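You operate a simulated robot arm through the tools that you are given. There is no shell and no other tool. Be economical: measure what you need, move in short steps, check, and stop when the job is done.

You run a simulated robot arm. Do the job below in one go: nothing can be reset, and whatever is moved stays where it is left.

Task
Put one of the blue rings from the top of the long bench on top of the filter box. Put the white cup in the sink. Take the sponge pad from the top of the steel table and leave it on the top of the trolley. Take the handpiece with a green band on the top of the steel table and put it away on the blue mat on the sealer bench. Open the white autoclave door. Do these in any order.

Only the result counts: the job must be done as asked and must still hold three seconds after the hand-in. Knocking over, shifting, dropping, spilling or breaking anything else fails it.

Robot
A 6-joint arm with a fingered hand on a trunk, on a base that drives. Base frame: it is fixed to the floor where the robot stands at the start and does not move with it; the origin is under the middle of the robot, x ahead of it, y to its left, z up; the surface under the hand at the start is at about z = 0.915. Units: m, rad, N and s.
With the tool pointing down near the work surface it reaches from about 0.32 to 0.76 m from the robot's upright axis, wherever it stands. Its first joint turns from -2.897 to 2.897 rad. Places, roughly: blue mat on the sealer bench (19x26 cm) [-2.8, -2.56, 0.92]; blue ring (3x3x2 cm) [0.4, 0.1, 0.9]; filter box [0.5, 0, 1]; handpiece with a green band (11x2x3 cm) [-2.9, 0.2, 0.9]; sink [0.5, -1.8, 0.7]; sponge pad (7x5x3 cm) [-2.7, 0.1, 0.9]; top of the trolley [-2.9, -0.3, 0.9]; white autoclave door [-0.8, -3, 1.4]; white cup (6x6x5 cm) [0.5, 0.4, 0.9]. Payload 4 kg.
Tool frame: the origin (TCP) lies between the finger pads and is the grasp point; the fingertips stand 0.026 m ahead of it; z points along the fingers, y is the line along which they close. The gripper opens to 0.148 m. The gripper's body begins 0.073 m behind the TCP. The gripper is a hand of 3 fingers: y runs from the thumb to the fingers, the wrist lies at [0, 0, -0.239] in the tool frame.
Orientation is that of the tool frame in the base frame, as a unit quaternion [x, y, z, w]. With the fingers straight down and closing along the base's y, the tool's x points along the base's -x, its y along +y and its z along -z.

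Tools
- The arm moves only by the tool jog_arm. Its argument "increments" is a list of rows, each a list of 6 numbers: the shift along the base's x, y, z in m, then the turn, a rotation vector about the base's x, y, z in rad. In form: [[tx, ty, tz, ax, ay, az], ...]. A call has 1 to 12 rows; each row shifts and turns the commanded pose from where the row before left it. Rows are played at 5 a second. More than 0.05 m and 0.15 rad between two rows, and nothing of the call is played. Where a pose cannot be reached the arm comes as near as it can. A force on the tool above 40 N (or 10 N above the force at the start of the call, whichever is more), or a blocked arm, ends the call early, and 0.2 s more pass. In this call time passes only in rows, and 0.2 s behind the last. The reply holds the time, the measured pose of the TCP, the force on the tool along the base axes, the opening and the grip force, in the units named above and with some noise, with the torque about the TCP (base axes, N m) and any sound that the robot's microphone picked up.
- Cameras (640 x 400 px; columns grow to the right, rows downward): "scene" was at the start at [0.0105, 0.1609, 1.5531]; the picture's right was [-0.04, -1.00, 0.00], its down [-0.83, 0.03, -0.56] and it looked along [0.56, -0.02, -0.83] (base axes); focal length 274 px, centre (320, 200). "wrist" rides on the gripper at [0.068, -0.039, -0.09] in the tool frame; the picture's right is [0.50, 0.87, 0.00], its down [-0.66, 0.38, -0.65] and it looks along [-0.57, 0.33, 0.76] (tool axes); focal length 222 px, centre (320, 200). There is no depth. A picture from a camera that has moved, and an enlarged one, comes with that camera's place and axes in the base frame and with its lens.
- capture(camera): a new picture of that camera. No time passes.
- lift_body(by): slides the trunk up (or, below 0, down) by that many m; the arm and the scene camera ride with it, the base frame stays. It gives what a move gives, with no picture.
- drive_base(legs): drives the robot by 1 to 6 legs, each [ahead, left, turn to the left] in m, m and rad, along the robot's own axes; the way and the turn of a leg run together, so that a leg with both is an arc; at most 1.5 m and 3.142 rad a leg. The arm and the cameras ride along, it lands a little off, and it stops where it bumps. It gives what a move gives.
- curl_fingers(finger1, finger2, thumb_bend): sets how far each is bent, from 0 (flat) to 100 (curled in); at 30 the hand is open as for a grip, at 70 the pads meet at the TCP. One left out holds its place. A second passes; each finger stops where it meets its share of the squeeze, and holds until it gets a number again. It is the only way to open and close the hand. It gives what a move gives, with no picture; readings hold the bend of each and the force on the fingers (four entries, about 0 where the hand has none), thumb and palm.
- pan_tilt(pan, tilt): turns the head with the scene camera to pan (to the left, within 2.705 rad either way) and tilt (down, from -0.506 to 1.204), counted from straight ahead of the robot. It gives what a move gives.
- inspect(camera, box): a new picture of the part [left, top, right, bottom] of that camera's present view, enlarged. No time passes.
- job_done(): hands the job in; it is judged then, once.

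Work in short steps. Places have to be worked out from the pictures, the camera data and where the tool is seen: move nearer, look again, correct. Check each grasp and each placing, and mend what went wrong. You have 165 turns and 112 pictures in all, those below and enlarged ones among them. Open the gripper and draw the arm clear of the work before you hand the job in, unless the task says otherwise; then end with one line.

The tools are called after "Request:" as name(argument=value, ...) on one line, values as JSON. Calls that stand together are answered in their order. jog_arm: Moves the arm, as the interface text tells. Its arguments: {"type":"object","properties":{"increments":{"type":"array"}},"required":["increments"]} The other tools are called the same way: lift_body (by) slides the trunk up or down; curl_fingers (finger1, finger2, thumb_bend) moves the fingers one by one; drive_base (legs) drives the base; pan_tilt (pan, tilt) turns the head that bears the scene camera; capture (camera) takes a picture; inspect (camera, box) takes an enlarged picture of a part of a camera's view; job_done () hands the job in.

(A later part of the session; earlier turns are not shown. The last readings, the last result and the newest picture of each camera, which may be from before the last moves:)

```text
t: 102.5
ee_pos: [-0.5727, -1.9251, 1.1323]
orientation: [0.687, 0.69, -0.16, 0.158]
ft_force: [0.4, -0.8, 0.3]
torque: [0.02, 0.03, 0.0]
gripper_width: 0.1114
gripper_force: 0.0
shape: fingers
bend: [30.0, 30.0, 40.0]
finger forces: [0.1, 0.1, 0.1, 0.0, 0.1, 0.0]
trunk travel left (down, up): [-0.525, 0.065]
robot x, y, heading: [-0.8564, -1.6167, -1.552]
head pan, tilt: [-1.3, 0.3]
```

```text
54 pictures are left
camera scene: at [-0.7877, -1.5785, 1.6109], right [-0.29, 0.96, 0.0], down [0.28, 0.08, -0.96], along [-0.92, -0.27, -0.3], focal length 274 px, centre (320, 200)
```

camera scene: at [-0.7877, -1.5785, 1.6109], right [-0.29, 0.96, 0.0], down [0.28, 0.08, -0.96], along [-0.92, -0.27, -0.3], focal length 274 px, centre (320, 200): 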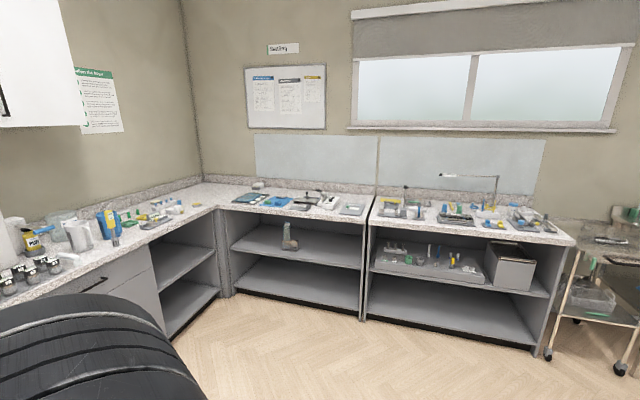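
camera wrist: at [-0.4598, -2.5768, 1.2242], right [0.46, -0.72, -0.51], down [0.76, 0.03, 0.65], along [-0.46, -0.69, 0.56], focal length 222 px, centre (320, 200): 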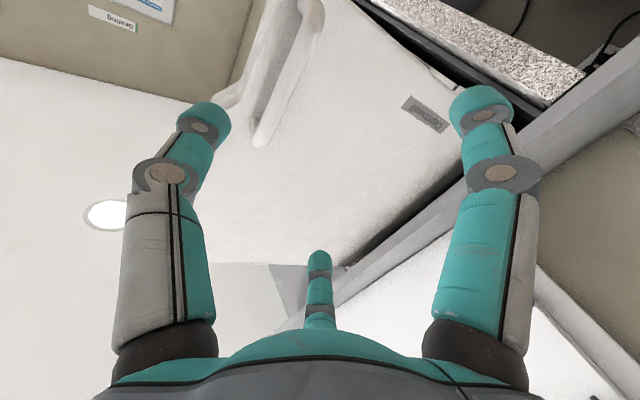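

I shouldn't have queued those calls behind the lateral move that was refused; the retreat ended free, but I'll check the door later. Now I'll move the TCP in front of the robot so the tool can be vertical.

Request:
jog_arm(increments=[[-0.04, -0.015, 0, 0, 0, 0], [-0.045, -0.01, 0, 0, 0, 0], [-0.045, -0.01, 0, 0, 0, 0], [-0.045, -0.01, 0, 0, 0, 0], [-0.045, -0.01, 0, 0, 0, 0], [-0.03, -0.01, 0, 0, 0, 0]])

Request:
pan_tilt(pan=0.3, tilt=0.3)

Request:
capture(camera="scene")

```text
t: 104.0
ee_pos: [-0.6886, -1.8904, 1.0834]
orientation: [0.688, 0.689, -0.163, 0.159]
ft_force: [0.2, -0.7, -0.1]
torque: [-0.01, 0.03, 0.04]
gripper_width: 0.1111
gripper_force: 0.0
shape: fingers
bend: [30.0, 30.0, 40.0]
finger forces: [0.1, 0.0, 0.1, 0.0, 0.1, 0.0]
out of reach, approached as far as the arm can: row 1, 2, 3, 4, 5, 6
trunk travel left (down, up): [-0.525, 0.065]
robot x, y, heading: [-0.8558, -1.6193, -1.547]
head pan, tilt: [-1.3, 0.3]
```

```text
t: 105.6
ee_pos: [-0.6899, -1.8906, 1.0837]
orientation: [0.689, 0.688, -0.164, 0.158]
ft_force: [-0.1, 0.0, -0.4]
torque: [-0.03, 0.01, -0.04]
gripper_width: 0.1113
gripper_force: 0.0
shape: fingers
bend: [30.0, 30.0, 40.0]
finger forces: [0.1, 0.0, 0.0, 0.0, 0.0, 0.1]
trunk travel left (down, up): [-0.525, 0.065]
robot x, y, heading: [-0.8571, -1.6174, -1.55]
head pan, tilt: [0.3, 0.3]
```

```text
53 pictures are left
camera scene: at [-0.669, -1.6404, 1.6109], right [-0.95, -0.31, 0.0], down [-0.09, 0.28, -0.96], along [0.3, -0.91, -0.3], focal length 274 px, centre (320, 200)
```

scene: 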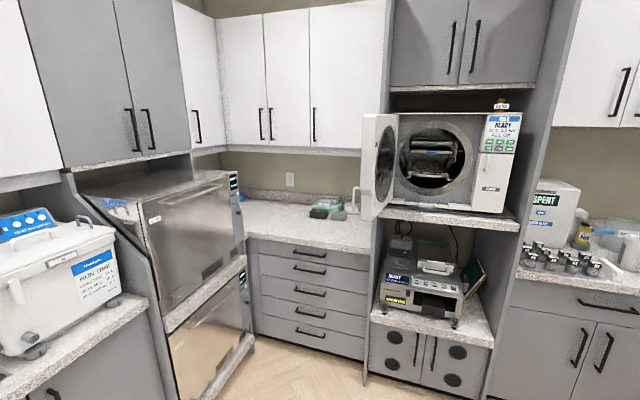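

The door is open past 90°, as intended. The arm is too folded, so I'll extend it outwards and up and let it reach vertical.

Request:
jog_arm(increments=[[0, -0.045, 0.02, 0, 0, 0], [0, -0.045, 0.02, 0, 0, 0], [0, -0.045, 0.02, 0, 0, 0], [0, -0.04, 0.02, 0, 0, 0]])

```text
t: 106.6
ee_pos: [-0.6258, -1.9754, 1.0598]
orientation: [0.69, 0.684, -0.17, 0.165]
ft_force: [-0.1, 0.0, 0.5]
torque: [-0.02, -0.01, 0.02]
gripper_width: 0.1113
gripper_force: 0.1
shape: fingers
bend: [30.0, 30.0, 40.0]
finger forces: [0.0, 0.0, 0.1, 0.1, 0.0, 0.0]
out of reach, approached as far as the arm can: row 1, 2, 3, 4
trunk travel left (down, up): [-0.525, 0.065]
robot x, y, heading: [-0.859, -1.6196, -1.552]
head pan, tilt: [0.3, 0.3]
```

It's still reported out of reach. If the command is accumulated, the target is probably too high, so I'll lower the command and see if the arm converges.

Request:
jog_arm(increments=[[0, 0, -0.04, 0, 0, 0], [0, 0, -0.04, 0, 0, 0], [0, 0, -0.04, 0, 0, 0], [0, 0, -0.03, 0, 0, 0]])

Request:
capture(camera="wrist")

```text
t: 107.6
ee_pos: [-0.6245, -1.9757, 0.9081]
orientation: [0.688, 0.691, -0.16, 0.156]
ft_force: [0.3, -0.4, -0.4]
torque: [0.0, 0.03, -0.01]
gripper_width: 0.1114
gripper_force: 0.1
shape: fingers
bend: [30.0, 30.0, 40.0]
finger forces: [0.1, 0.0, 0.0, 0.0, 0.0, 0.1]
trunk travel left (down, up): [-0.525, 0.065]
robot x, y, heading: [-0.8572, -1.6183, -1.544]
head pan, tilt: [0.3, 0.3]
```

```text
52 pictures are left
camera wrist: at [-0.664, -1.876, 0.9587], right [0.86, 0.45, -0.22], down [0.38, -0.3, 0.87], along [0.33, -0.84, -0.43], focal length 222 px, centre (320, 200)
```

wrist: 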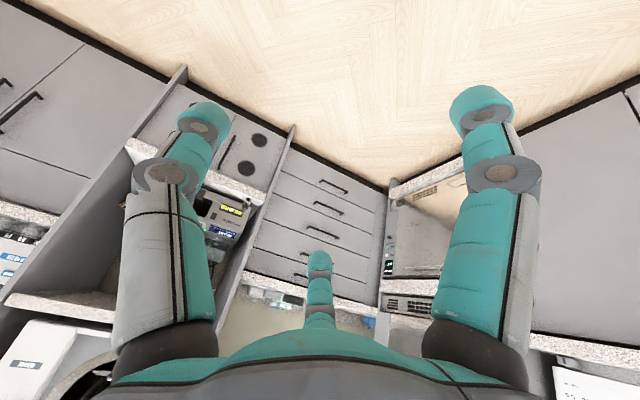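

The command does reset to the pose the arm achieved, and the arm responds now. I'll move toward the centre front, rising and finishing the pitch.

Request:
jog_arm(increments=[[-0.035, -0.02, 0.01, 0.06, 0, 0], [-0.035, -0.02, 0.01, 0.08, 0, 0], [-0.035, -0.02, 0.01, 0.08, 0, 0], [-0.035, -0.02, 0.01, 0.08, 0, 0], [-0.035, -0.01, 0.02, 0.08, 0, 0], [-0.03, 0, 0.035, 0.087, 0, 0], [-0.02, 0, 0.04, 0, 0, 0]])

```text
t: 109.2
ee_pos: [-0.8632, -2.0494, 1.0191]
orientation: [0.707, 0.707, 0.002, -0.005]
ft_force: [-0.7, 0.3, 0.3]
torque: [0.0, -0.03, 0.02]
gripper_width: 0.1117
gripper_force: 0.0
shape: fingers
bend: [30.0, 30.0, 40.0]
finger forces: [0.0, 0.0, 0.1, 0.1, 0.0, 0.1]
out of reach, approached as far as the arm can: row 3, 4, 5
trunk travel left (down, up): [-0.525, 0.065]
robot x, y, heading: [-0.8596, -1.6177, -1.548]
head pan, tilt: [0.3, 0.3]
```

The tool is vertical again. I'll raise it, turn to face −x and move toward the steel table area.

Request:
jog_arm(increments=[[0, 0.01, 0.05, 0, 0, 0], [0, 0.01, 0.05, 0, 0, 0], [0, 0.01, 0.05, 0, 0, 0], [0, 0.01, 0.03, 0, 0, 0]])

Request:
drive_base(legs=[[0, 0, -1.59], [0.6, 0, 0], [0, -1.3, 0]])

Request:
pan_tilt(pan=0.1, tilt=0.5)

Request:
capture(camera="scene")

```text
refused: row 1 steps farther than a row can; nothing moved
```

```text
t: 122.6
ee_pos: [-1.9026, -0.3017, 1.0171]
orientation: [1.0, -0.006, 0.007, -0.001]
ft_force: [-0.5, -0.3, 0.3]
torque: [-0.03, -0.02, -0.03]
gripper_width: 0.1114
gripper_force: 0.0
shape: fingers
bend: [30.0, 30.0, 40.0]
finger forces: [0.0, 0.1, 0.0, 0.0, 0.0, 0.0]
trunk travel left (down, up): [-0.525, 0.065]
robot x, y, heading: [-1.4676, -0.3133, -3.141]
head pan, tilt: [0.3, 0.3]
```

```text
t: 123.3
ee_pos: [-1.9018, -0.301, 1.0184]
orientation: [1.0, -0.007, 0.006, -0.001]
ft_force: [-0.7, 0.6, 0.4]
torque: [-0.02, -0.02, 0.01]
gripper_width: 0.1114
gripper_force: 0.0
shape: fingers
bend: [30.0, 30.0, 40.0]
finger forces: [0.1, 0.0, 0.1, 0.0, 0.0, 0.1]
trunk travel left (down, up): [-0.525, 0.065]
robot x, y, heading: [-1.4682, -0.3141, -3.141]
head pan, tilt: [0.099, 0.499]
```

```text
51 pictures are left
camera scene: at [-1.5015, -0.482, 1.5925], right [-0.1, 0.99, 0.0], down [0.48, 0.05, -0.88], along [-0.87, -0.09, -0.48], focal length 274 px, centre (320, 200)
```

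scene: 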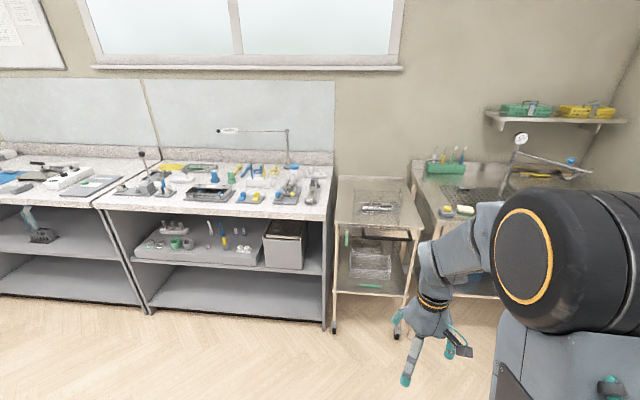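

The trolley is at y −0.5 to −0.1, with its front at x≈−2.65 and the steel table on its right. I'll raise the arm, approach and look.

Request:
jog_arm(increments=[[0, 0, 0.05, 0, 0, 0], [0, 0, 0.05, 0, 0, 0], [0, 0, 0.05, 0, 0, 0], [0.03, 0, 0.03, 0, 0, 0], [0.03, 0, 0, 0, 0, 0]])

Request:
drive_base(legs=[[0.45, -0.38, 0]])

Request:
pan_tilt(pan=0.3, tilt=0.6)

Request:
capture(camera="scene")

Request:
capture(camera="wrist")

```text
t: 124.5
ee_pos: [-1.8418, -0.301, 1.1986]
orientation: [1.0, -0.007, 0.006, -0.002]
ft_force: [0.0, 0.7, -0.6]
torque: [-0.02, 0.06, 0.0]
gripper_width: 0.1116
gripper_force: 0.1
shape: fingers
bend: [30.0, 30.0, 40.0]
finger forces: [0.1, 0.0, 0.0, 0.0, 0.0, 0.1]
trunk travel left (down, up): [-0.525, 0.065]
robot x, y, heading: [-1.4677, -0.3179, -3.139]
head pan, tilt: [0.099, 0.499]
```

```text
t: 127.9
ee_pos: [-2.291, 0.0852, 1.1972]
orientation: [1.0, -0.01, 0.006, -0.002]
ft_force: [-0.1, 0.3, 0.2]
torque: [0.07, 0.03, -0.01]
gripper_width: 0.1116
gripper_force: 0.0
shape: fingers
bend: [30.0, 30.0, 40.0]
finger forces: [0.0, 0.0, 0.1, 0.0, 0.1, 0.0]
trunk travel left (down, up): [-0.525, 0.065]
robot x, y, heading: [-1.9225, 0.0703, 3.136]
head pan, tilt: [0.099, 0.499]
```

```text
t: 128.6
ee_pos: [-2.2908, 0.0849, 1.1977]
orientation: [1.0, -0.011, 0.005, -0.002]
ft_force: [-0.7, 0.4, -0.3]
torque: [-0.02, -0.01, -0.02]
gripper_width: 0.1115
gripper_force: 0.0
shape: fingers
bend: [30.0, 30.0, 40.0]
finger forces: [0.0, 0.0, 0.1, 0.0, 0.0, 0.0]
trunk travel left (down, up): [-0.525, 0.065]
robot x, y, heading: [-1.9206, 0.0706, 3.136]
head pan, tilt: [0.3, 0.6]
```

```text
50 pictures are left
camera scene: at [-1.9453, -0.1141, 1.5834], right [-0.29, 0.96, 0.0], down [0.54, 0.16, -0.83], along [-0.79, -0.24, -0.56], focal length 274 px, centre (320, 200)
```

scene: 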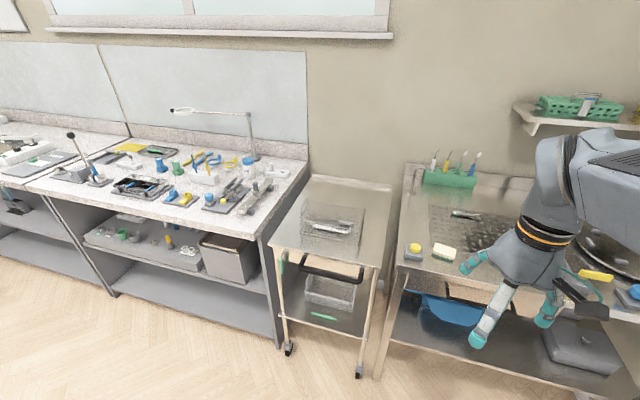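

```text
49 pictures are left
camera wrist: at [-2.2246, 0.1227, 1.2875], right [0.48, -0.88, 0.0], down [-0.67, -0.37, 0.64], along [-0.56, -0.31, -0.76], focal length 222 px, centre (320, 200)
```

wrist: 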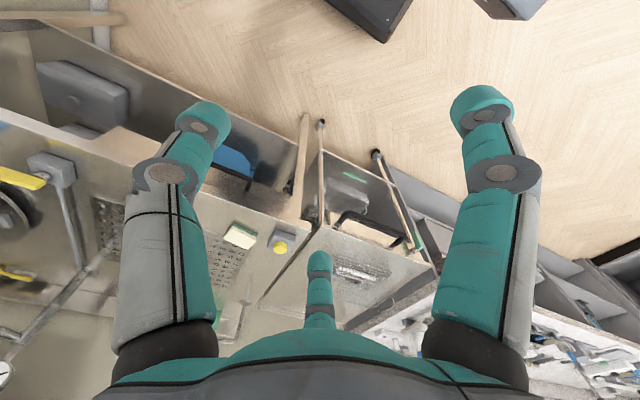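

Request:
inspect(camera="scene", box=[270, 140, 550, 310])

```text
2.29 times, centred on (410, 225) of scene
camera zoom: at [-1.9453, -0.1141, 1.5834], right [-0.29, 0.96, 0.0], down [0.54, 0.16, -0.83], along [-0.79, -0.24, -0.56], focal length 626 px, centre (114, 143)
```

zoom: 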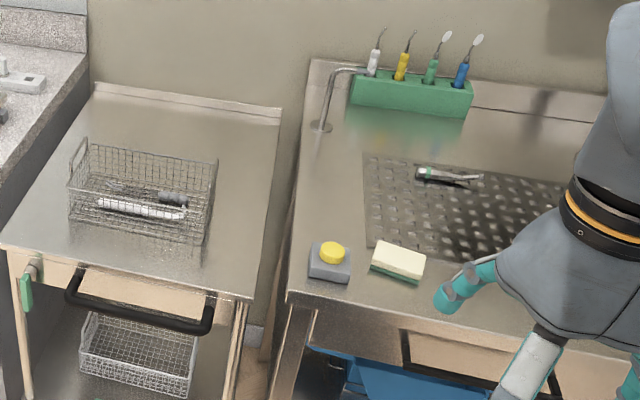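

The green-banded handpiece is on the perforated mat near (−2.965, 0.20), the sponge is near (−2.70, 0.093), and the free trolley space is behind its basket. I'll drive in and turn the hand 90°, so the thumb meets one long side of the sponge.

Request:
drive_base(legs=[[0.35, -0.02, 0]])

Request:
jog_arm(increments=[[0, 0, 0, 0, 0, -0.143], [0, 0, 0, 0, 0, -0.143], [0, 0, 0, 0, 0, -0.143], [0, 0, 0, 0, 0, -0.143], [0, 0, 0, 0, 0, -0.143], [0, 0, 0, 0, 0, -0.143], [0, 0, 0, 0, 0, -0.143], [0, 0, 0, 0, 0, -0.143], [0, 0, 0, 0, 0, -0.143], [0, 0, 0, 0, 0, -0.143], [0, 0, 0, 0, 0, -0.143]])

Request:
capture(camera="wrist")

Request:
capture(camera="scene")

```text
t: 130.9
ee_pos: [-2.6442, 0.1079, 1.1977]
orientation: [1.0, -0.01, 0.006, -0.001]
ft_force: [-0.5, -0.1, 0.4]
torque: [0.01, 0.0, -0.03]
gripper_width: 0.1114
gripper_force: 0.1
shape: fingers
bend: [30.0, 30.0, 40.0]
finger forces: [0.1, 0.1, 0.0, 0.0, 0.0, 0.0]
trunk travel left (down, up): [-0.525, 0.065]
robot x, y, heading: [-2.2719, 0.0899, 3.134]
head pan, tilt: [0.3, 0.6]
```

```text
t: 133.3
ee_pos: [-2.6431, 0.1076, 1.1978]
orientation: [-0.698, 0.716, -0.005, -0.004]
ft_force: [0.4, -0.1, -0.1]
torque: [0.0, -0.04, 0.0]
gripper_width: 0.1116
gripper_force: 0.0
shape: fingers
bend: [30.0, 30.0, 40.0]
finger forces: [0.0, 0.0, 0.0, 0.0, 0.1, 0.0]
trunk travel left (down, up): [-0.525, 0.065]
robot x, y, heading: [-2.2695, 0.0889, 3.136]
head pan, tilt: [0.3, 0.6]
```

```text
47 pictures are left
camera wrist: at [-2.6068, 0.0397, 1.2876], right [-0.88, -0.48, 0.0], down [-0.36, 0.67, 0.64], along [-0.31, 0.56, -0.76], focal length 222 px, centre (320, 200)
```

wrist: 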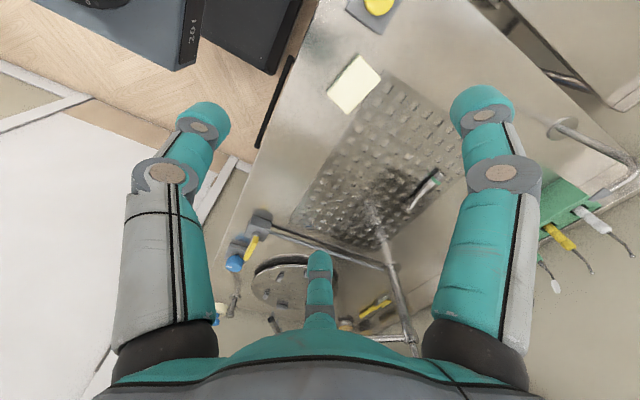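

```text
46 pictures are left
camera scene: at [-2.2972, -0.0924, 1.5834], right [-0.29, 0.96, 0.0], down [0.54, 0.16, -0.83], along [-0.79, -0.24, -0.56], focal length 274 px, centre (320, 200)
```

scene: 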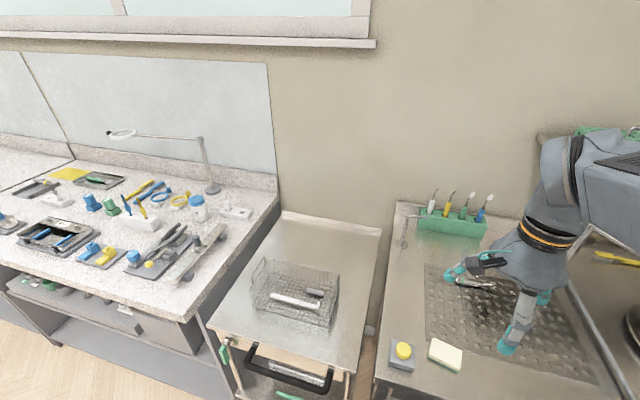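

The sponge is at about (−2.693, 0.088), turned about 12°. I'll align, open fully and go partway down.

Request:
curl_fingers(finger1=34, finger2=34, thumb_bend=34)

Request:
jog_arm(increments=[[-0.025, -0.01, 0, 0, 0, -0.1], [-0.025, -0.01, 0, 0, 0, -0.1], [0, 0, -0.05, 0, 0, 0], [0, 0, -0.05, 0, 0, 0], [0, 0, -0.05, 0, 0, 0]])

Request:
capture(camera="wrist")

```text
t: 134.3
ee_pos: [-2.6434, 0.1071, 1.1976]
orientation: [-0.699, 0.715, -0.005, -0.003]
ft_force: [-0.2, -0.4, -0.2]
torque: [-0.01, 0.0, 0.0]
gripper_width: 0.1144
gripper_force: 0.1
shape: fingers
bend: [34.0, 34.0, 34.0]
finger forces: [0.1, 0.0, 0.0, 0.0, 0.0, 0.0]
trunk travel left (down, up): [-0.525, 0.065]
robot x, y, heading: [-2.2722, 0.0908, 3.135]
head pan, tilt: [0.3, 0.6]
```

```text
t: 135.5
ee_pos: [-2.6916, 0.088, 1.0447]
orientation: [-0.624, 0.781, -0.005, -0.004]
ft_force: [0.7, 0.1, 0.1]
torque: [0.02, -0.02, -0.02]
gripper_width: 0.1145
gripper_force: 0.0
shape: fingers
bend: [34.0, 34.0, 34.0]
finger forces: [0.0, 0.0, 0.0, 0.1, 0.0, 0.1]
trunk travel left (down, up): [-0.525, 0.065]
robot x, y, heading: [-2.2732, 0.0933, 3.138]
head pan, tilt: [0.3, 0.6]
```

```text
45 pictures are left
camera wrist: at [-2.6688, 0.0145, 1.135], right [-0.96, -0.3, 0.0], down [-0.22, 0.73, 0.64], along [-0.19, 0.61, -0.76], focal length 222 px, centre (320, 200)
```

wrist: 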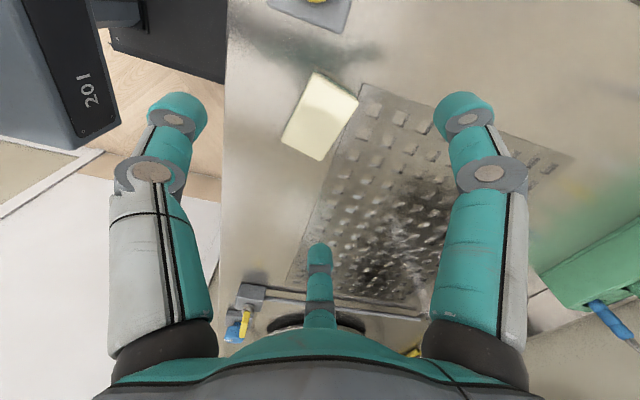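

The sponge corners confirm alignment and centre (−2.690, 0.088). I'll go down around it.

Request:
jog_arm(increments=[[0.001, 0, -0.04, 0, 0, 0], [0, 0, -0.04, 0, 0, 0], [0, 0, -0.02, 0, 0, 0]])

Request:
capture(camera="wrist")

```text
t: 136.3
ee_pos: [-2.6906, 0.0867, 0.9457]
orientation: [-0.624, 0.781, -0.005, -0.003]
ft_force: [0.5, 0.4, -0.5]
torque: [0.02, 0.03, 0.02]
gripper_width: 0.1149
gripper_force: 0.1
shape: fingers
bend: [34.0, 34.0, 34.0]
finger forces: [0.1, 0.0, 0.0, 0.1, 0.0, 0.0]
trunk travel left (down, up): [-0.525, 0.065]
robot x, y, heading: [-2.2703, 0.0917, 3.137]
head pan, tilt: [0.3, 0.6]
```

```text
44 pictures are left
camera wrist: at [-2.6681, 0.013, 1.0362], right [-0.96, -0.3, 0.0], down [-0.22, 0.73, 0.64], along [-0.19, 0.61, -0.76], focal length 222 px, centre (320, 200)
```

wrist: 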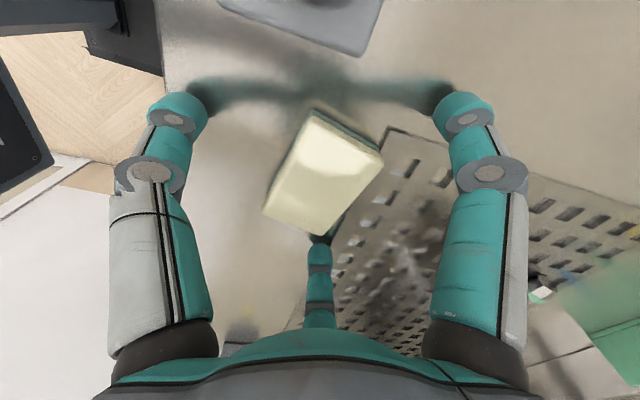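

The sponge is centred between the fingers. I'll lower 5 mm and close.

Request:
jog_arm(increments=[[0, 0, -0.005, 0, 0, 0]])

Request:
curl_fingers(finger1=64, finger2=64, thumb_bend=64)

Request:
capture(camera="wrist")

```text
t: 136.7
ee_pos: [-2.691, 0.0885, 0.9431]
orientation: [-0.624, 0.781, -0.004, -0.004]
ft_force: [1.0, -2.9, 13.8]
torque: [0.89, 0.16, -0.02]
gripper_width: 0.1146
gripper_force: 6.8
shape: fingers
bend: [34.0, 33.0, 34.0]
finger forces: [0.1, 13.2, 0.1, 0.1, 0.9, 0.0]
trunk travel left (down, up): [-0.525, 0.065]
robot x, y, heading: [-2.2679, 0.0912, 3.135]
head pan, tilt: [0.3, 0.6]
```

```text
t: 137.1
ee_pos: [-2.6932, 0.0859, 0.9475]
orientation: [-0.624, 0.782, -0.001, -0.009]
ft_force: [-0.7, -1.9, 54.6]
torque: [0.84, -0.77, 0.2]
gripper_width: 0.0821
gripper_force: 28.5
shape: fingers
bend: [45.0, 41.0, 45.0]
finger forces: [11.6, 23.5, 0.0, 0.0, 22.6, 0.0]
trunk travel left (down, up): [-0.525, 0.065]
robot x, y, heading: [-2.2699, 0.0945, 3.133]
head pan, tilt: [0.3, 0.6]
stopped: the force on the tool passed its limit at 46 N (the readings are from after the stop); the commanded pose is now the measured one
```

```text
43 pictures are left
camera wrist: at [-2.6696, 0.0132, 1.0367], right [-0.95, -0.3, 0.02], down [-0.22, 0.73, 0.65], along [-0.2, 0.61, -0.76], focal length 222 px, centre (320, 200)
```

wrist: 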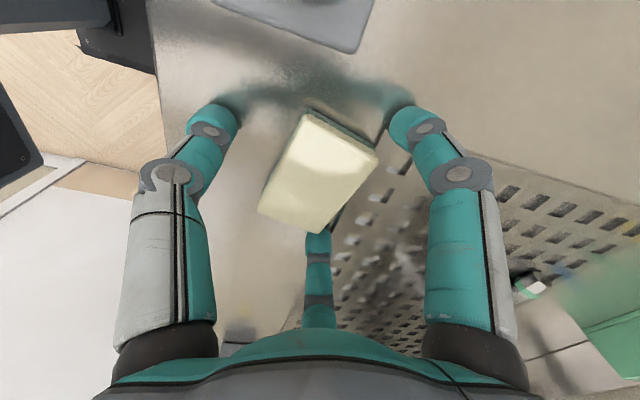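

The table top is also near z 0.915 and the tips press on it. I'll rise 6 mm and close again.

Request:
jog_arm(increments=[[0.001, 0.001, 0.007, 0, 0, 0]])

Request:
curl_fingers(finger1=64, finger2=64, thumb_bend=64)

Request:
capture(camera="wrist")

```text
t: 137.5
ee_pos: [-2.6916, 0.0865, 0.9487]
orientation: [-0.624, 0.782, -0.005, -0.006]
ft_force: [-4.8, -5.8, 7.9]
torque: [-0.47, 0.38, 0.05]
gripper_width: 0.0665
gripper_force: 5.5
shape: fingers
bend: [47.0, 52.0, 50.0]
finger forces: [10.1, 0.1, 0.0, 0.1, 0.0, 0.1]
trunk travel left (down, up): [-0.525, 0.065]
robot x, y, heading: [-2.2732, 0.0943, 3.136]
head pan, tilt: [0.3, 0.6]
```

```text
t: 138.5
ee_pos: [-2.6917, 0.0866, 0.9497]
orientation: [-0.624, 0.782, -0.005, -0.005]
ft_force: [0.0, -7.4, 0.2]
torque: [-0.26, 0.05, 0.12]
gripper_width: 0.0499
gripper_force: 9.4
shape: fingers
bend: [47.0, 62.0, 61.0]
finger forces: [11.0, 1.8, 0.0, 0.0, 4.9, 0.0]
trunk travel left (down, up): [-0.525, 0.065]
robot x, y, heading: [-2.2693, 0.0928, 3.138]
head pan, tilt: [0.3, 0.6]
```

```text
42 pictures are left
camera wrist: at [-2.6682, 0.0135, 1.0399], right [-0.96, -0.3, 0.01], down [-0.22, 0.73, 0.65], along [-0.2, 0.61, -0.76], focal length 222 px, centre (320, 200)
```

wrist: 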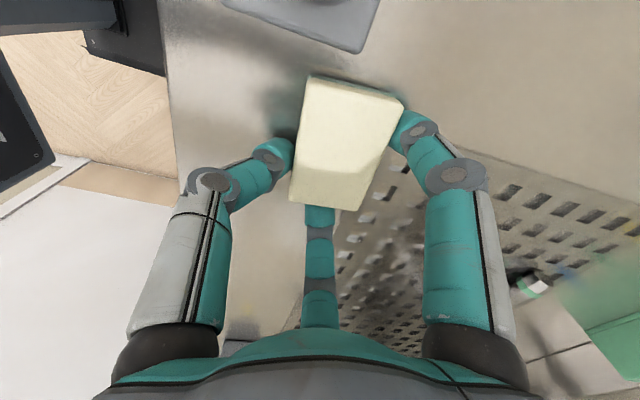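

The sponge rotated a bit but all three fingers touch it. I'll squeeze a little more and do a trial lift.

Request:
curl_fingers(finger1=66, finger2=68, thumb_bend=68)

Request:
jog_arm(increments=[[0, 0, 0.02, 0, 0, 0], [0, 0, 0.02, 0, 0, 0]])

Request:
capture(camera="wrist")

```text
t: 139.5
ee_pos: [-2.6911, 0.0876, 0.9504]
orientation: [-0.624, 0.782, -0.003, -0.006]
ft_force: [2.4, -4.5, 2.0]
torque: [-0.26, -0.08, 0.1]
gripper_width: 0.0494
gripper_force: 13.0
shape: fingers
bend: [47.0, 62.0, 63.0]
finger forces: [12.4, 4.5, 0.0, 0.0, 9.7, 0.0]
trunk travel left (down, up): [-0.525, 0.065]
robot x, y, heading: [-2.2683, 0.0907, 3.135]
head pan, tilt: [0.3, 0.6]
```

```text
t: 140.1
ee_pos: [-2.6902, 0.0894, 0.9905]
orientation: [-0.623, 0.782, -0.004, -0.006]
ft_force: [-0.3, -0.2, -0.8]
torque: [0.01, 0.01, -0.03]
gripper_width: 0.0438
gripper_force: 8.5
shape: fingers
bend: [51.0, 63.0, 63.0]
finger forces: [6.6, 4.0, 0.0, 0.0, 8.1, 0.0]
trunk travel left (down, up): [-0.525, 0.065]
robot x, y, heading: [-2.2655, 0.0929, 3.137]
head pan, tilt: [0.3, 0.6]
```

```text
41 pictures are left
camera wrist: at [-2.6676, 0.0145, 1.0804], right [-0.96, -0.3, 0.01], down [-0.22, 0.73, 0.65], along [-0.2, 0.61, -0.76], focal length 222 px, centre (320, 200)
```

wrist: 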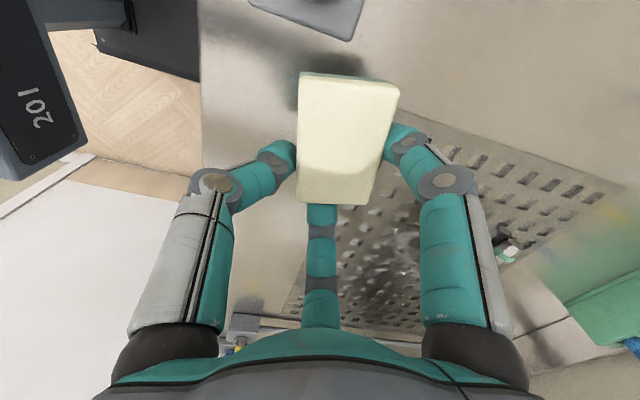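

The sponge is held. I'll lift it to about z 1.15 and shift the base left in front of the trolley.

Request:
jog_arm(increments=[[0, 0, 0.05, 0, 0, 0], [0, 0, 0.05, 0, 0, 0], [0, 0, 0.05, 0, 0, 0]])

Request:
drive_base(legs=[[0, 0.35, 0]])

Request:
pan_tilt(pan=0.15, tilt=0.75)

Request:
capture(camera="scene")

Request:
capture(camera="wrist")

```text
t: 140.9
ee_pos: [-2.6899, 0.088, 1.139]
orientation: [-0.624, 0.782, -0.004, -0.005]
ft_force: [-0.3, 0.1, 0.0]
torque: [-0.01, 0.0, -0.03]
gripper_width: 0.0439
gripper_force: 8.7
shape: fingers
bend: [51.0, 63.0, 63.0]
finger forces: [6.5, 3.8, 0.0, 0.1, 8.0, 0.0]
trunk travel left (down, up): [-0.525, 0.065]
robot x, y, heading: [-2.2727, 0.0905, 3.141]
head pan, tilt: [0.3, 0.6]
```

```text
t: 143.1
ee_pos: [-2.6914, -0.2634, 1.1383]
orientation: [-0.624, 0.782, -0.004, -0.006]
ft_force: [0.1, 0.3, -1.1]
torque: [0.03, -0.05, -0.01]
gripper_width: 0.0436
gripper_force: 8.9
shape: fingers
bend: [51.0, 63.0, 63.0]
finger forces: [6.5, 3.8, 0.0, 0.1, 7.9, 0.0]
trunk travel left (down, up): [-0.525, 0.065]
robot x, y, heading: [-2.2728, -0.2589, 3.138]
head pan, tilt: [0.3, 0.6]
```

```text
t: 143.8
ee_pos: [-2.6913, -0.2614, 1.1382]
orientation: [-0.624, 0.781, -0.003, -0.006]
ft_force: [-0.2, 0.2, 1.0]
torque: [0.0, 0.04, 0.0]
gripper_width: 0.0438
gripper_force: 9.5
shape: fingers
bend: [51.0, 63.0, 63.0]
finger forces: [6.4, 3.8, 0.0, 0.1, 7.8, 0.1]
trunk travel left (down, up): [-0.525, 0.065]
robot x, y, heading: [-2.2732, -0.2569, 3.138]
head pan, tilt: [0.15, 0.75]
```

```text
40 pictures are left
camera scene: at [-2.2963, -0.4292, 1.5706], right [-0.15, 0.99, 0.0], down [0.67, 0.1, -0.73], along [-0.72, -0.11, -0.68], focal length 274 px, centre (320, 200)
```

scene: 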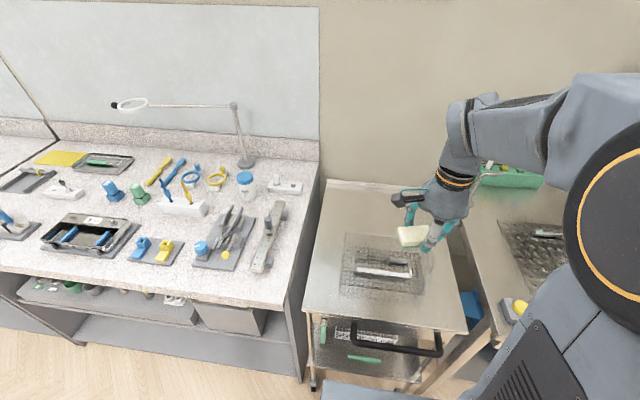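

```text
39 pictures are left
camera wrist: at [-2.6684, -0.3362, 1.228], right [-0.96, -0.3, 0.01], down [-0.22, 0.73, 0.65], along [-0.2, 0.61, -0.76], focal length 222 px, centre (320, 200)
```

wrist: 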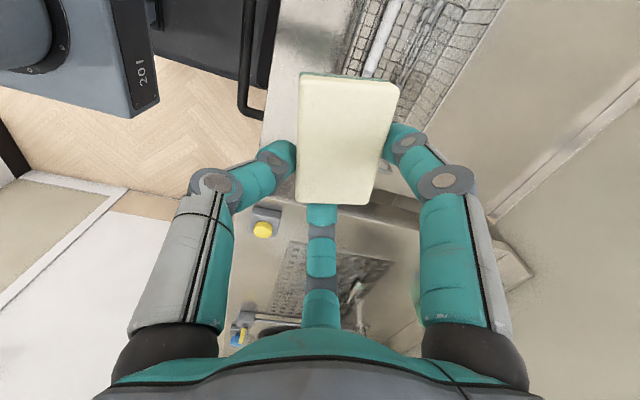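

I'll extend over the free area behind the basket, about (−2.95, −0.24), then lower part way.

Request:
jog_arm(increments=[[-0.043, 0.003, 0, 0, 0, 0], [-0.043, 0.003, 0, 0, 0, 0], [-0.043, 0.003, 0, 0, 0, 0], [-0.043, 0.003, 0, 0, 0, 0], [-0.043, 0.004, 0, 0, 0, 0], [-0.043, 0.004, 0, 0, 0, 0], [0, 0, -0.05, 0, 0, 0], [0, 0, -0.05, 0, 0, 0], [0, 0, -0.04, 0, 0, 0]])

Request:
capture(camera="wrist")

Request:
capture(camera="scene")

```text
t: 145.8
ee_pos: [-2.9521, -0.2436, 0.9956]
orientation: [-0.624, 0.781, -0.004, -0.006]
ft_force: [0.5, -0.2, -0.5]
torque: [-0.01, 0.0, 0.0]
gripper_width: 0.043
gripper_force: 9.1
shape: fingers
bend: [51.0, 63.0, 63.0]
finger forces: [6.4, 3.7, 0.0, 0.0, 7.8, 0.0]
trunk travel left (down, up): [-0.525, 0.065]
robot x, y, heading: [-2.2724, -0.2573, 3.132]
head pan, tilt: [0.15, 0.75]
```

```text
38 pictures are left
camera wrist: at [-2.9282, -0.3164, 1.0873], right [-0.96, -0.3, 0.01], down [-0.22, 0.73, 0.64], along [-0.2, 0.61, -0.76], focal length 222 px, centre (320, 200)
```

wrist: 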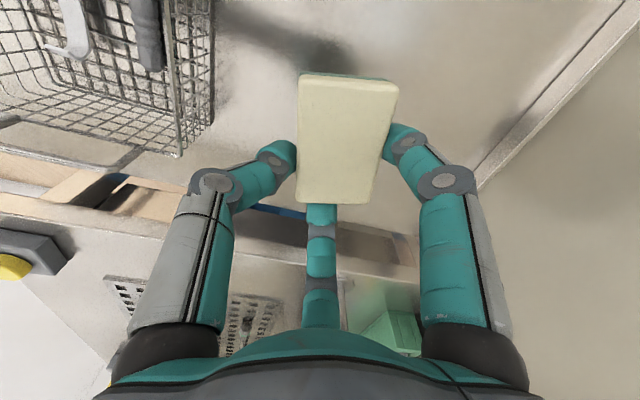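

```text
37 pictures are left
camera scene: at [-2.2967, -0.4291, 1.5706], right [-0.14, 0.99, 0.0], down [0.67, 0.1, -0.73], along [-0.72, -0.11, -0.68], focal length 274 px, centre (320, 200)
```

scene: 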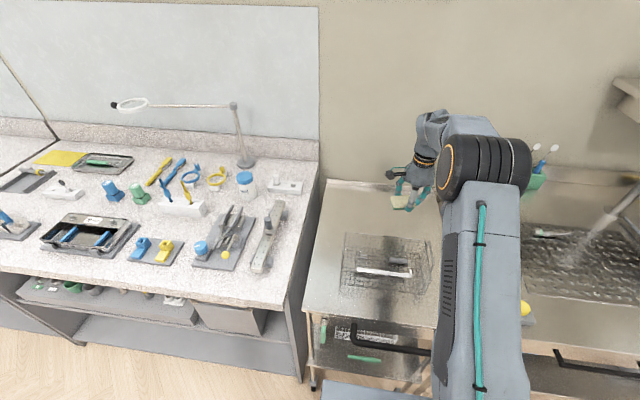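

There is clear space below. I'll lower to just above the surface, then in small steps until contact.

Request:
jog_arm(increments=[[0, 0, -0.025, 0, 0, 0], [0, 0, -0.01, 0, 0, 0], [0, 0, -0.005, 0, 0, 0]])

Request:
jog_arm(increments=[[0, 0, -0.004, 0, 0, 0]])

Request:
capture(camera="wrist")

```text
t: 146.6
ee_pos: [-2.9495, -0.243, 0.9575]
orientation: [-0.625, 0.781, -0.003, -0.006]
ft_force: [0.0, -0.2, -0.6]
torque: [-0.02, 0.01, -0.03]
gripper_width: 0.0434
gripper_force: 9.2
shape: fingers
bend: [51.0, 63.0, 63.0]
finger forces: [6.4, 3.7, 0.0, 0.0, 7.8, 0.0]
trunk travel left (down, up): [-0.525, 0.065]
robot x, y, heading: [-2.2729, -0.2594, 3.134]
head pan, tilt: [0.15, 0.75]
```

```text
t: 147.0
ee_pos: [-2.9507, -0.2443, 0.9535]
orientation: [-0.624, 0.782, -0.005, -0.005]
ft_force: [-1.4, -0.1, -0.2]
torque: [0.02, -0.01, -0.01]
gripper_width: 0.0438
gripper_force: 8.8
shape: fingers
bend: [51.0, 63.0, 63.0]
finger forces: [6.3, 3.7, 0.1, 0.0, 7.8, 0.0]
trunk travel left (down, up): [-0.525, 0.065]
robot x, y, heading: [-2.2777, -0.2589, 3.134]
head pan, tilt: [0.15, 0.75]
```

```text
36 pictures are left
camera wrist: at [-2.9272, -0.317, 1.0435], right [-0.96, -0.3, 0.01], down [-0.22, 0.73, 0.64], along [-0.2, 0.61, -0.76], focal length 222 px, centre (320, 200)
```

wrist: 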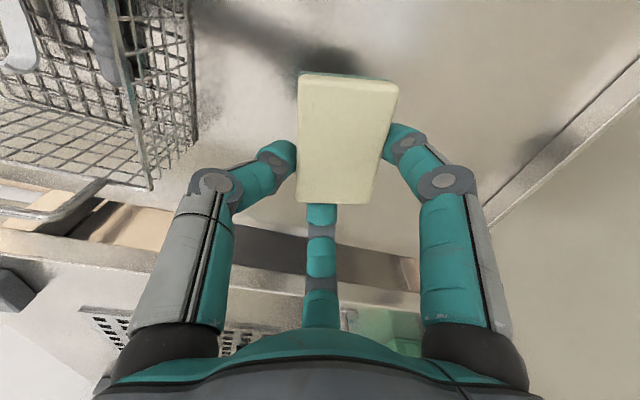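

Still a small gap, with the shadow just beyond the pad. I'll continue with small steps.

Request:
jog_arm(increments=[[0, 0, -0.005, 0, 0, 0], [0, 0, -0.004, 0, 0, 0]])

Request:
jog_arm(increments=[[0, 0, -0.004, 0, 0, 0], [0, 0, -0.003, 0, 0, 0]])

```text
t: 147.6
ee_pos: [-2.9502, -0.2433, 0.9445]
orientation: [-0.623, 0.782, -0.004, -0.005]
ft_force: [-0.1, -1.0, 0.2]
torque: [-0.03, -0.01, 0.0]
gripper_width: 0.0435
gripper_force: 8.7
shape: fingers
bend: [51.0, 63.0, 63.0]
finger forces: [6.4, 3.7, 0.0, 0.0, 7.8, 0.0]
trunk travel left (down, up): [-0.525, 0.065]
robot x, y, heading: [-2.2762, -0.2572, 3.134]
head pan, tilt: [0.15, 0.75]
```

```text
t: 148.2
ee_pos: [-2.9508, -0.243, 0.9377]
orientation: [-0.624, 0.782, -0.003, -0.006]
ft_force: [-0.3, -0.2, -0.2]
torque: [-0.03, 0.01, 0.02]
gripper_width: 0.0434
gripper_force: 9.2
shape: fingers
bend: [51.0, 63.0, 63.0]
finger forces: [6.4, 3.7, 0.1, 0.0, 7.8, 0.0]
trunk travel left (down, up): [-0.525, 0.065]
robot x, y, heading: [-2.2764, -0.2581, 3.136]
head pan, tilt: [0.15, 0.75]
```

Request:
jog_arm(increments=[[0, 0, -0.004, 0, 0, 0], [0, 0, -0.003, 0, 0, 0]])

Request:
jog_arm(increments=[[0, 0, -0.003, 0, 0, 0], [0, 0, -0.003, 0, 0, 0]])

Request:
capture(camera="wrist")

```text
t: 148.8
ee_pos: [-2.9508, -0.2432, 0.9321]
orientation: [-0.623, 0.782, -0.005, -0.006]
ft_force: [-0.5, 0.6, 0.2]
torque: [0.01, -0.01, -0.01]
gripper_width: 0.0434
gripper_force: 8.8
shape: fingers
bend: [51.0, 63.0, 63.0]
finger forces: [6.4, 3.8, 0.0, 0.0, 7.7, 0.0]
trunk travel left (down, up): [-0.525, 0.065]
robot x, y, heading: [-2.2702, -0.2582, 3.143]
head pan, tilt: [0.15, 0.75]
```

```text
t: 149.4
ee_pos: [-2.9494, -0.2426, 0.9253]
orientation: [-0.624, 0.781, -0.004, -0.006]
ft_force: [-0.1, -0.5, 0.6]
torque: [-0.02, 0.01, -0.01]
gripper_width: 0.0434
gripper_force: 9.2
shape: fingers
bend: [51.0, 63.0, 63.0]
finger forces: [6.4, 3.7, 0.0, 0.0, 7.8, 0.0]
trunk travel left (down, up): [-0.525, 0.065]
robot x, y, heading: [-2.2743, -0.2589, 3.135]
head pan, tilt: [0.15, 0.75]
```

```text
35 pictures are left
camera wrist: at [-2.9266, -0.3162, 1.015], right [-0.96, -0.3, 0.01], down [-0.22, 0.73, 0.65], along [-0.2, 0.61, -0.76], focal length 222 px, centre (320, 200)
```

wrist: 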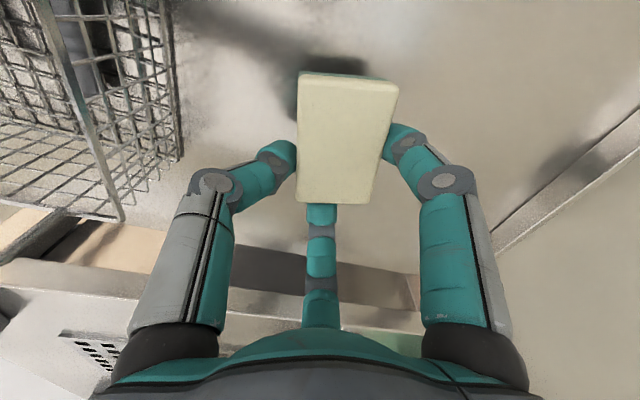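

The trolley top is lower than the table. The shadow is nearly touching, so I'll keep going in 3 mm rows.

Request:
jog_arm(increments=[[0, 0, -0.003, 0, 0, 0], [0, 0, -0.003, 0, 0, 0], [0, 0, -0.003, 0, 0, 0]])

Request:
jog_arm(increments=[[0, 0, -0.003, 0, 0, 0], [0, 0, -0.003, 0, 0, 0]])

Request:
capture(camera="wrist")

```text
t: 150.2
ee_pos: [-2.9495, -0.2419, 0.9156]
orientation: [-0.624, 0.781, -0.004, -0.005]
ft_force: [1.0, -0.6, -0.4]
torque: [0.02, -0.01, -0.02]
gripper_width: 0.0434
gripper_force: 9.2
shape: fingers
bend: [51.0, 63.0, 63.0]
finger forces: [6.3, 3.6, 0.0, 0.0, 7.7, 0.0]
trunk travel left (down, up): [-0.525, 0.065]
robot x, y, heading: [-2.2745, -0.2573, 3.138]
head pan, tilt: [0.15, 0.75]
```

```text
t: 150.8
ee_pos: [-2.9493, -0.2429, 0.9098]
orientation: [-0.624, 0.781, -0.004, -0.005]
ft_force: [-0.7, 0.1, -0.2]
torque: [-0.01, 0.03, -0.02]
gripper_width: 0.0433
gripper_force: 9.0
shape: fingers
bend: [51.0, 63.0, 63.0]
finger forces: [6.3, 3.6, 0.0, 0.0, 7.8, 0.0]
trunk travel left (down, up): [-0.525, 0.065]
robot x, y, heading: [-2.2735, -0.2559, 3.136]
head pan, tilt: [0.15, 0.75]
```

```text
34 pictures are left
camera wrist: at [-2.9259, -0.3159, 1.0], right [-0.96, -0.3, 0.01], down [-0.22, 0.73, 0.65], along [-0.2, 0.61, -0.76], focal length 222 px, centre (320, 200)
```

wrist: 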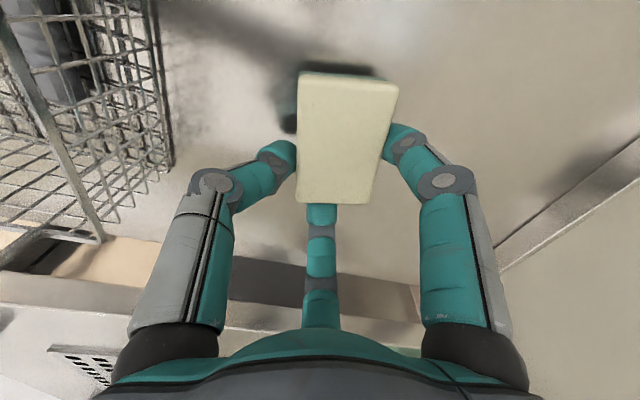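

Still no contact, so I'll keep going down.

Request:
jog_arm(increments=[[0, 0, -0.003, 0, 0, 0], [0, 0, -0.003, 0, 0, 0], [0, 0, -0.002, 0, 0, 0]])

Request:
jog_arm(increments=[[0, 0, -0.003, 0, 0, 0], [0, 0, -0.002, 0, 0, 0]])

Request:
jog_arm(increments=[[0, 0, -0.003, 0, 0, 0], [0, 0, -0.002, 0, 0, 0]])

```text
t: 151.6
ee_pos: [-2.9497, -0.242, 0.9015]
orientation: [-0.624, 0.782, -0.003, -0.006]
ft_force: [-0.7, 0.5, -0.7]
torque: [-0.01, 0.03, -0.02]
gripper_width: 0.0434
gripper_force: 8.6
shape: fingers
bend: [51.0, 63.0, 63.0]
finger forces: [6.4, 3.7, 0.1, 0.1, 7.8, 0.1]
trunk travel left (down, up): [-0.525, 0.065]
robot x, y, heading: [-2.2727, -0.2561, 3.136]
head pan, tilt: [0.15, 0.75]
```

```text
t: 152.2
ee_pos: [-2.9484, -0.2424, 0.8971]
orientation: [-0.624, 0.782, -0.004, -0.005]
ft_force: [-0.6, 0.0, 0.5]
torque: [-0.03, 0.02, 0.0]
gripper_width: 0.0433
gripper_force: 9.0
shape: fingers
bend: [51.0, 63.0, 63.0]
finger forces: [6.5, 3.6, 0.1, 0.0, 7.8, 0.0]
trunk travel left (down, up): [-0.525, 0.065]
robot x, y, heading: [-2.2742, -0.2562, 3.135]
head pan, tilt: [0.15, 0.75]
```

```text
t: 152.8
ee_pos: [-2.9492, -0.2424, 0.8932]
orientation: [-0.624, 0.781, -0.004, -0.007]
ft_force: [-1.1, 0.1, 8.8]
torque: [-0.32, 0.25, -0.01]
gripper_width: 0.0432
gripper_force: 11.9
shape: fingers
bend: [51.0, 63.0, 63.0]
finger forces: [11.9, 3.8, 0.0, 0.0, 8.3, 0.0]
trunk travel left (down, up): [-0.525, 0.065]
robot x, y, heading: [-2.271, -0.2551, 3.139]
head pan, tilt: [0.15, 0.75]
```

Contact. I'll ease up 1 mm and open.

Request:
jog_arm(increments=[[0, 0, 0.001, 0, 0, 0]])

Request:
curl_fingers(finger1=38, finger2=45, thumb_bend=45)

Request:
jog_arm(increments=[[0, 0, 0.04, 0, 0, 0], [0, 0, 0.05, 0, 0, 0], [0, 0, 0.05, 0, 0, 0], [0, 0, 0.05, 0, 0, 0], [0, 0, 0.05, 0, 0, 0]])

Request:
capture(camera="wrist")

```text
t: 153.2
ee_pos: [-2.9502, -0.2426, 0.8945]
orientation: [-0.624, 0.781, -0.004, -0.006]
ft_force: [-0.7, 0.8, 7.1]
torque: [-0.28, 0.26, -0.02]
gripper_width: 0.0434
gripper_force: 10.9
shape: fingers
bend: [51.0, 63.0, 63.0]
finger forces: [10.9, 4.3, 0.0, 0.0, 8.2, 0.1]
trunk travel left (down, up): [-0.525, 0.065]
robot x, y, heading: [-2.2742, -0.254, 3.138]
head pan, tilt: [0.15, 0.75]
```

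```text
t: 154.2
ee_pos: [-2.9495, -0.2429, 0.8937]
orientation: [-0.624, 0.781, -0.003, -0.005]
ft_force: [2.0, -4.4, 12.1]
torque: [0.45, 0.15, 0.04]
gripper_width: 0.0898
gripper_force: 6.5
shape: fingers
bend: [38.0, 48.0, 45.0]
finger forces: [0.0, 12.3, 0.0, 0.0, 0.1, 0.1]
trunk travel left (down, up): [-0.525, 0.065]
robot x, y, heading: [-2.273, -0.2572, 3.134]
head pan, tilt: [0.15, 0.75]
```

```text
t: 155.4
ee_pos: [-2.9494, -0.2427, 1.1292]
orientation: [-0.624, 0.781, -0.005, -0.006]
ft_force: [-0.4, 0.5, 0.4]
torque: [0.01, -0.01, -0.02]
gripper_width: 0.0899
gripper_force: 0.0
shape: fingers
bend: [38.0, 45.0, 45.0]
finger forces: [0.0, 0.0, 0.0, 0.0, 0.1, 0.0]
trunk travel left (down, up): [-0.525, 0.065]
robot x, y, heading: [-2.2714, -0.2587, 3.133]
head pan, tilt: [0.15, 0.75]
```

```text
33 pictures are left
camera wrist: at [-2.9261, -0.3161, 1.2199], right [-0.95, -0.3, 0.01], down [-0.22, 0.73, 0.64], along [-0.2, 0.61, -0.76], focal length 222 px, centre (320, 200)
```

wrist: 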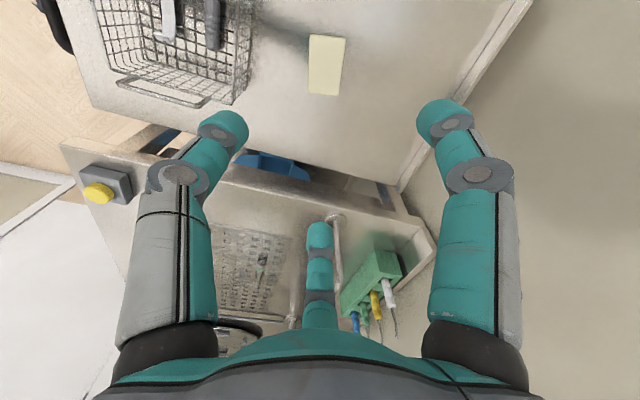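

The sponge lies flat on the trolley. I'll retract and shift the base right, back to the handpiece.

Request:
jog_arm(increments=[[0.045, 0, 0.015, 0, 0, 0], [0.045, 0, 0.015, 0, 0, 0], [0.045, 0, 0.015, 0, 0, 0], [0.045, 0, 0, 0, 0, 0], [0.045, 0, 0, 0, 0, 0]])

Request:
drive_base(legs=[[0, -0.43, 0]])

Request:
pan_tilt(pan=0.15, tilt=0.65)

Request:
capture(camera="scene")

Request:
capture(camera="wrist")

```text
t: 156.6
ee_pos: [-2.7233, -0.2441, 1.1776]
orientation: [-0.624, 0.781, -0.004, -0.006]
ft_force: [-0.5, -0.8, -0.3]
torque: [-0.06, 0.0, 0.04]
gripper_width: 0.0901
gripper_force: 0.0
shape: fingers
bend: [38.0, 45.0, 45.0]
finger forces: [0.1, 0.0, 0.0, 0.1, 0.1, 0.0]
trunk travel left (down, up): [-0.525, 0.065]
robot x, y, heading: [-2.2765, -0.2567, 3.137]
head pan, tilt: [0.15, 0.75]
```

```text
t: 159.3
ee_pos: [-2.7229, 0.1852, 1.1775]
orientation: [-0.626, 0.78, -0.003, -0.007]
ft_force: [-0.3, 0.6, -0.5]
torque: [0.01, -0.01, 0.01]
gripper_width: 0.0903
gripper_force: 0.0
shape: fingers
bend: [38.0, 45.0, 45.0]
finger forces: [0.0, 0.1, 0.0, 0.1, 0.0, 0.0]
trunk travel left (down, up): [-0.525, 0.065]
robot x, y, heading: [-2.2707, 0.1719, 3.141]
head pan, tilt: [0.15, 0.75]
```

```text
t: 159.9
ee_pos: [-2.7226, 0.1854, 1.1774]
orientation: [-0.625, 0.781, -0.003, -0.006]
ft_force: [-0.1, 0.0, 0.5]
torque: [0.01, -0.01, 0.0]
gripper_width: 0.0902
gripper_force: 0.0
shape: fingers
bend: [38.0, 45.0, 45.0]
finger forces: [0.0, 0.0, 0.0, 0.0, 0.0, 0.0]
trunk travel left (down, up): [-0.525, 0.065]
robot x, y, heading: [-2.2732, 0.1693, 3.136]
head pan, tilt: [0.15, 0.649]
```

```text
32 pictures are left
camera scene: at [-2.2983, 0.0003, 1.5791], right [-0.15, 0.99, 0.0], down [0.6, 0.09, -0.8], along [-0.79, -0.12, -0.6], focal length 274 px, centre (320, 200)
```

scene: 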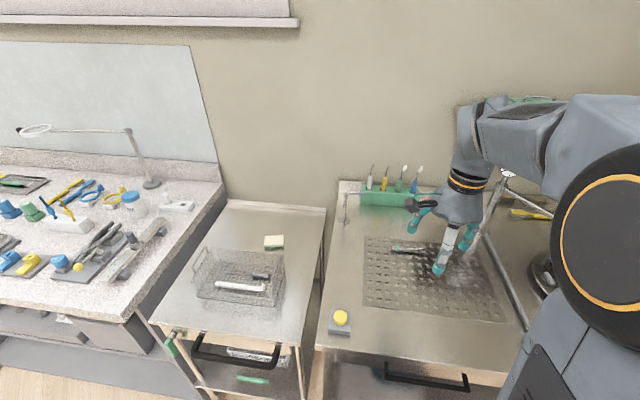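

```text
31 pictures are left
camera wrist: at [-2.6993, 0.1117, 1.2669], right [-0.95, -0.3, 0.01], down [-0.22, 0.73, 0.65], along [-0.2, 0.61, -0.76], focal length 222 px, centre (320, 200)
```

wrist: 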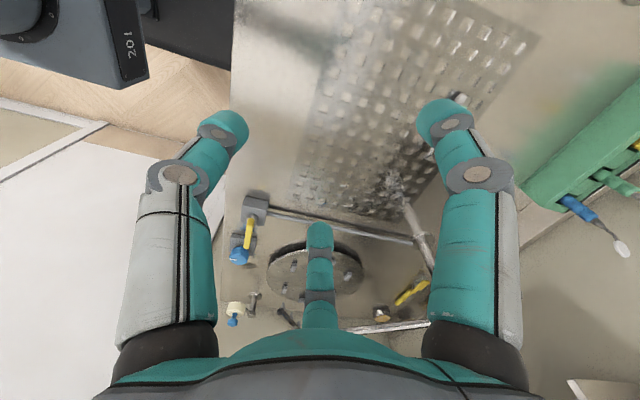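

I'll zoom in on the handpiece to get its ends and what is near it.

Request:
inspect(camera="scene", box=[350, 170, 530, 290])

```text
3.33 times, centred on (440, 230) of scene
camera zoom: at [-2.2983, 0.0003, 1.5791], right [-0.15, 0.99, 0.0], down [0.6, 0.09, -0.8], along [-0.79, -0.12, -0.6], focal length 912 px, centre (-80, 100)
```

zoom: 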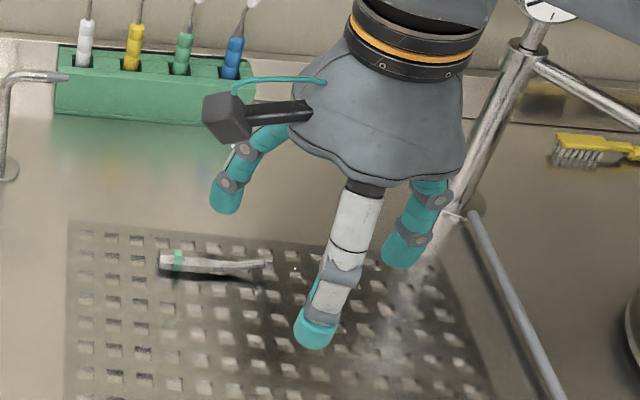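

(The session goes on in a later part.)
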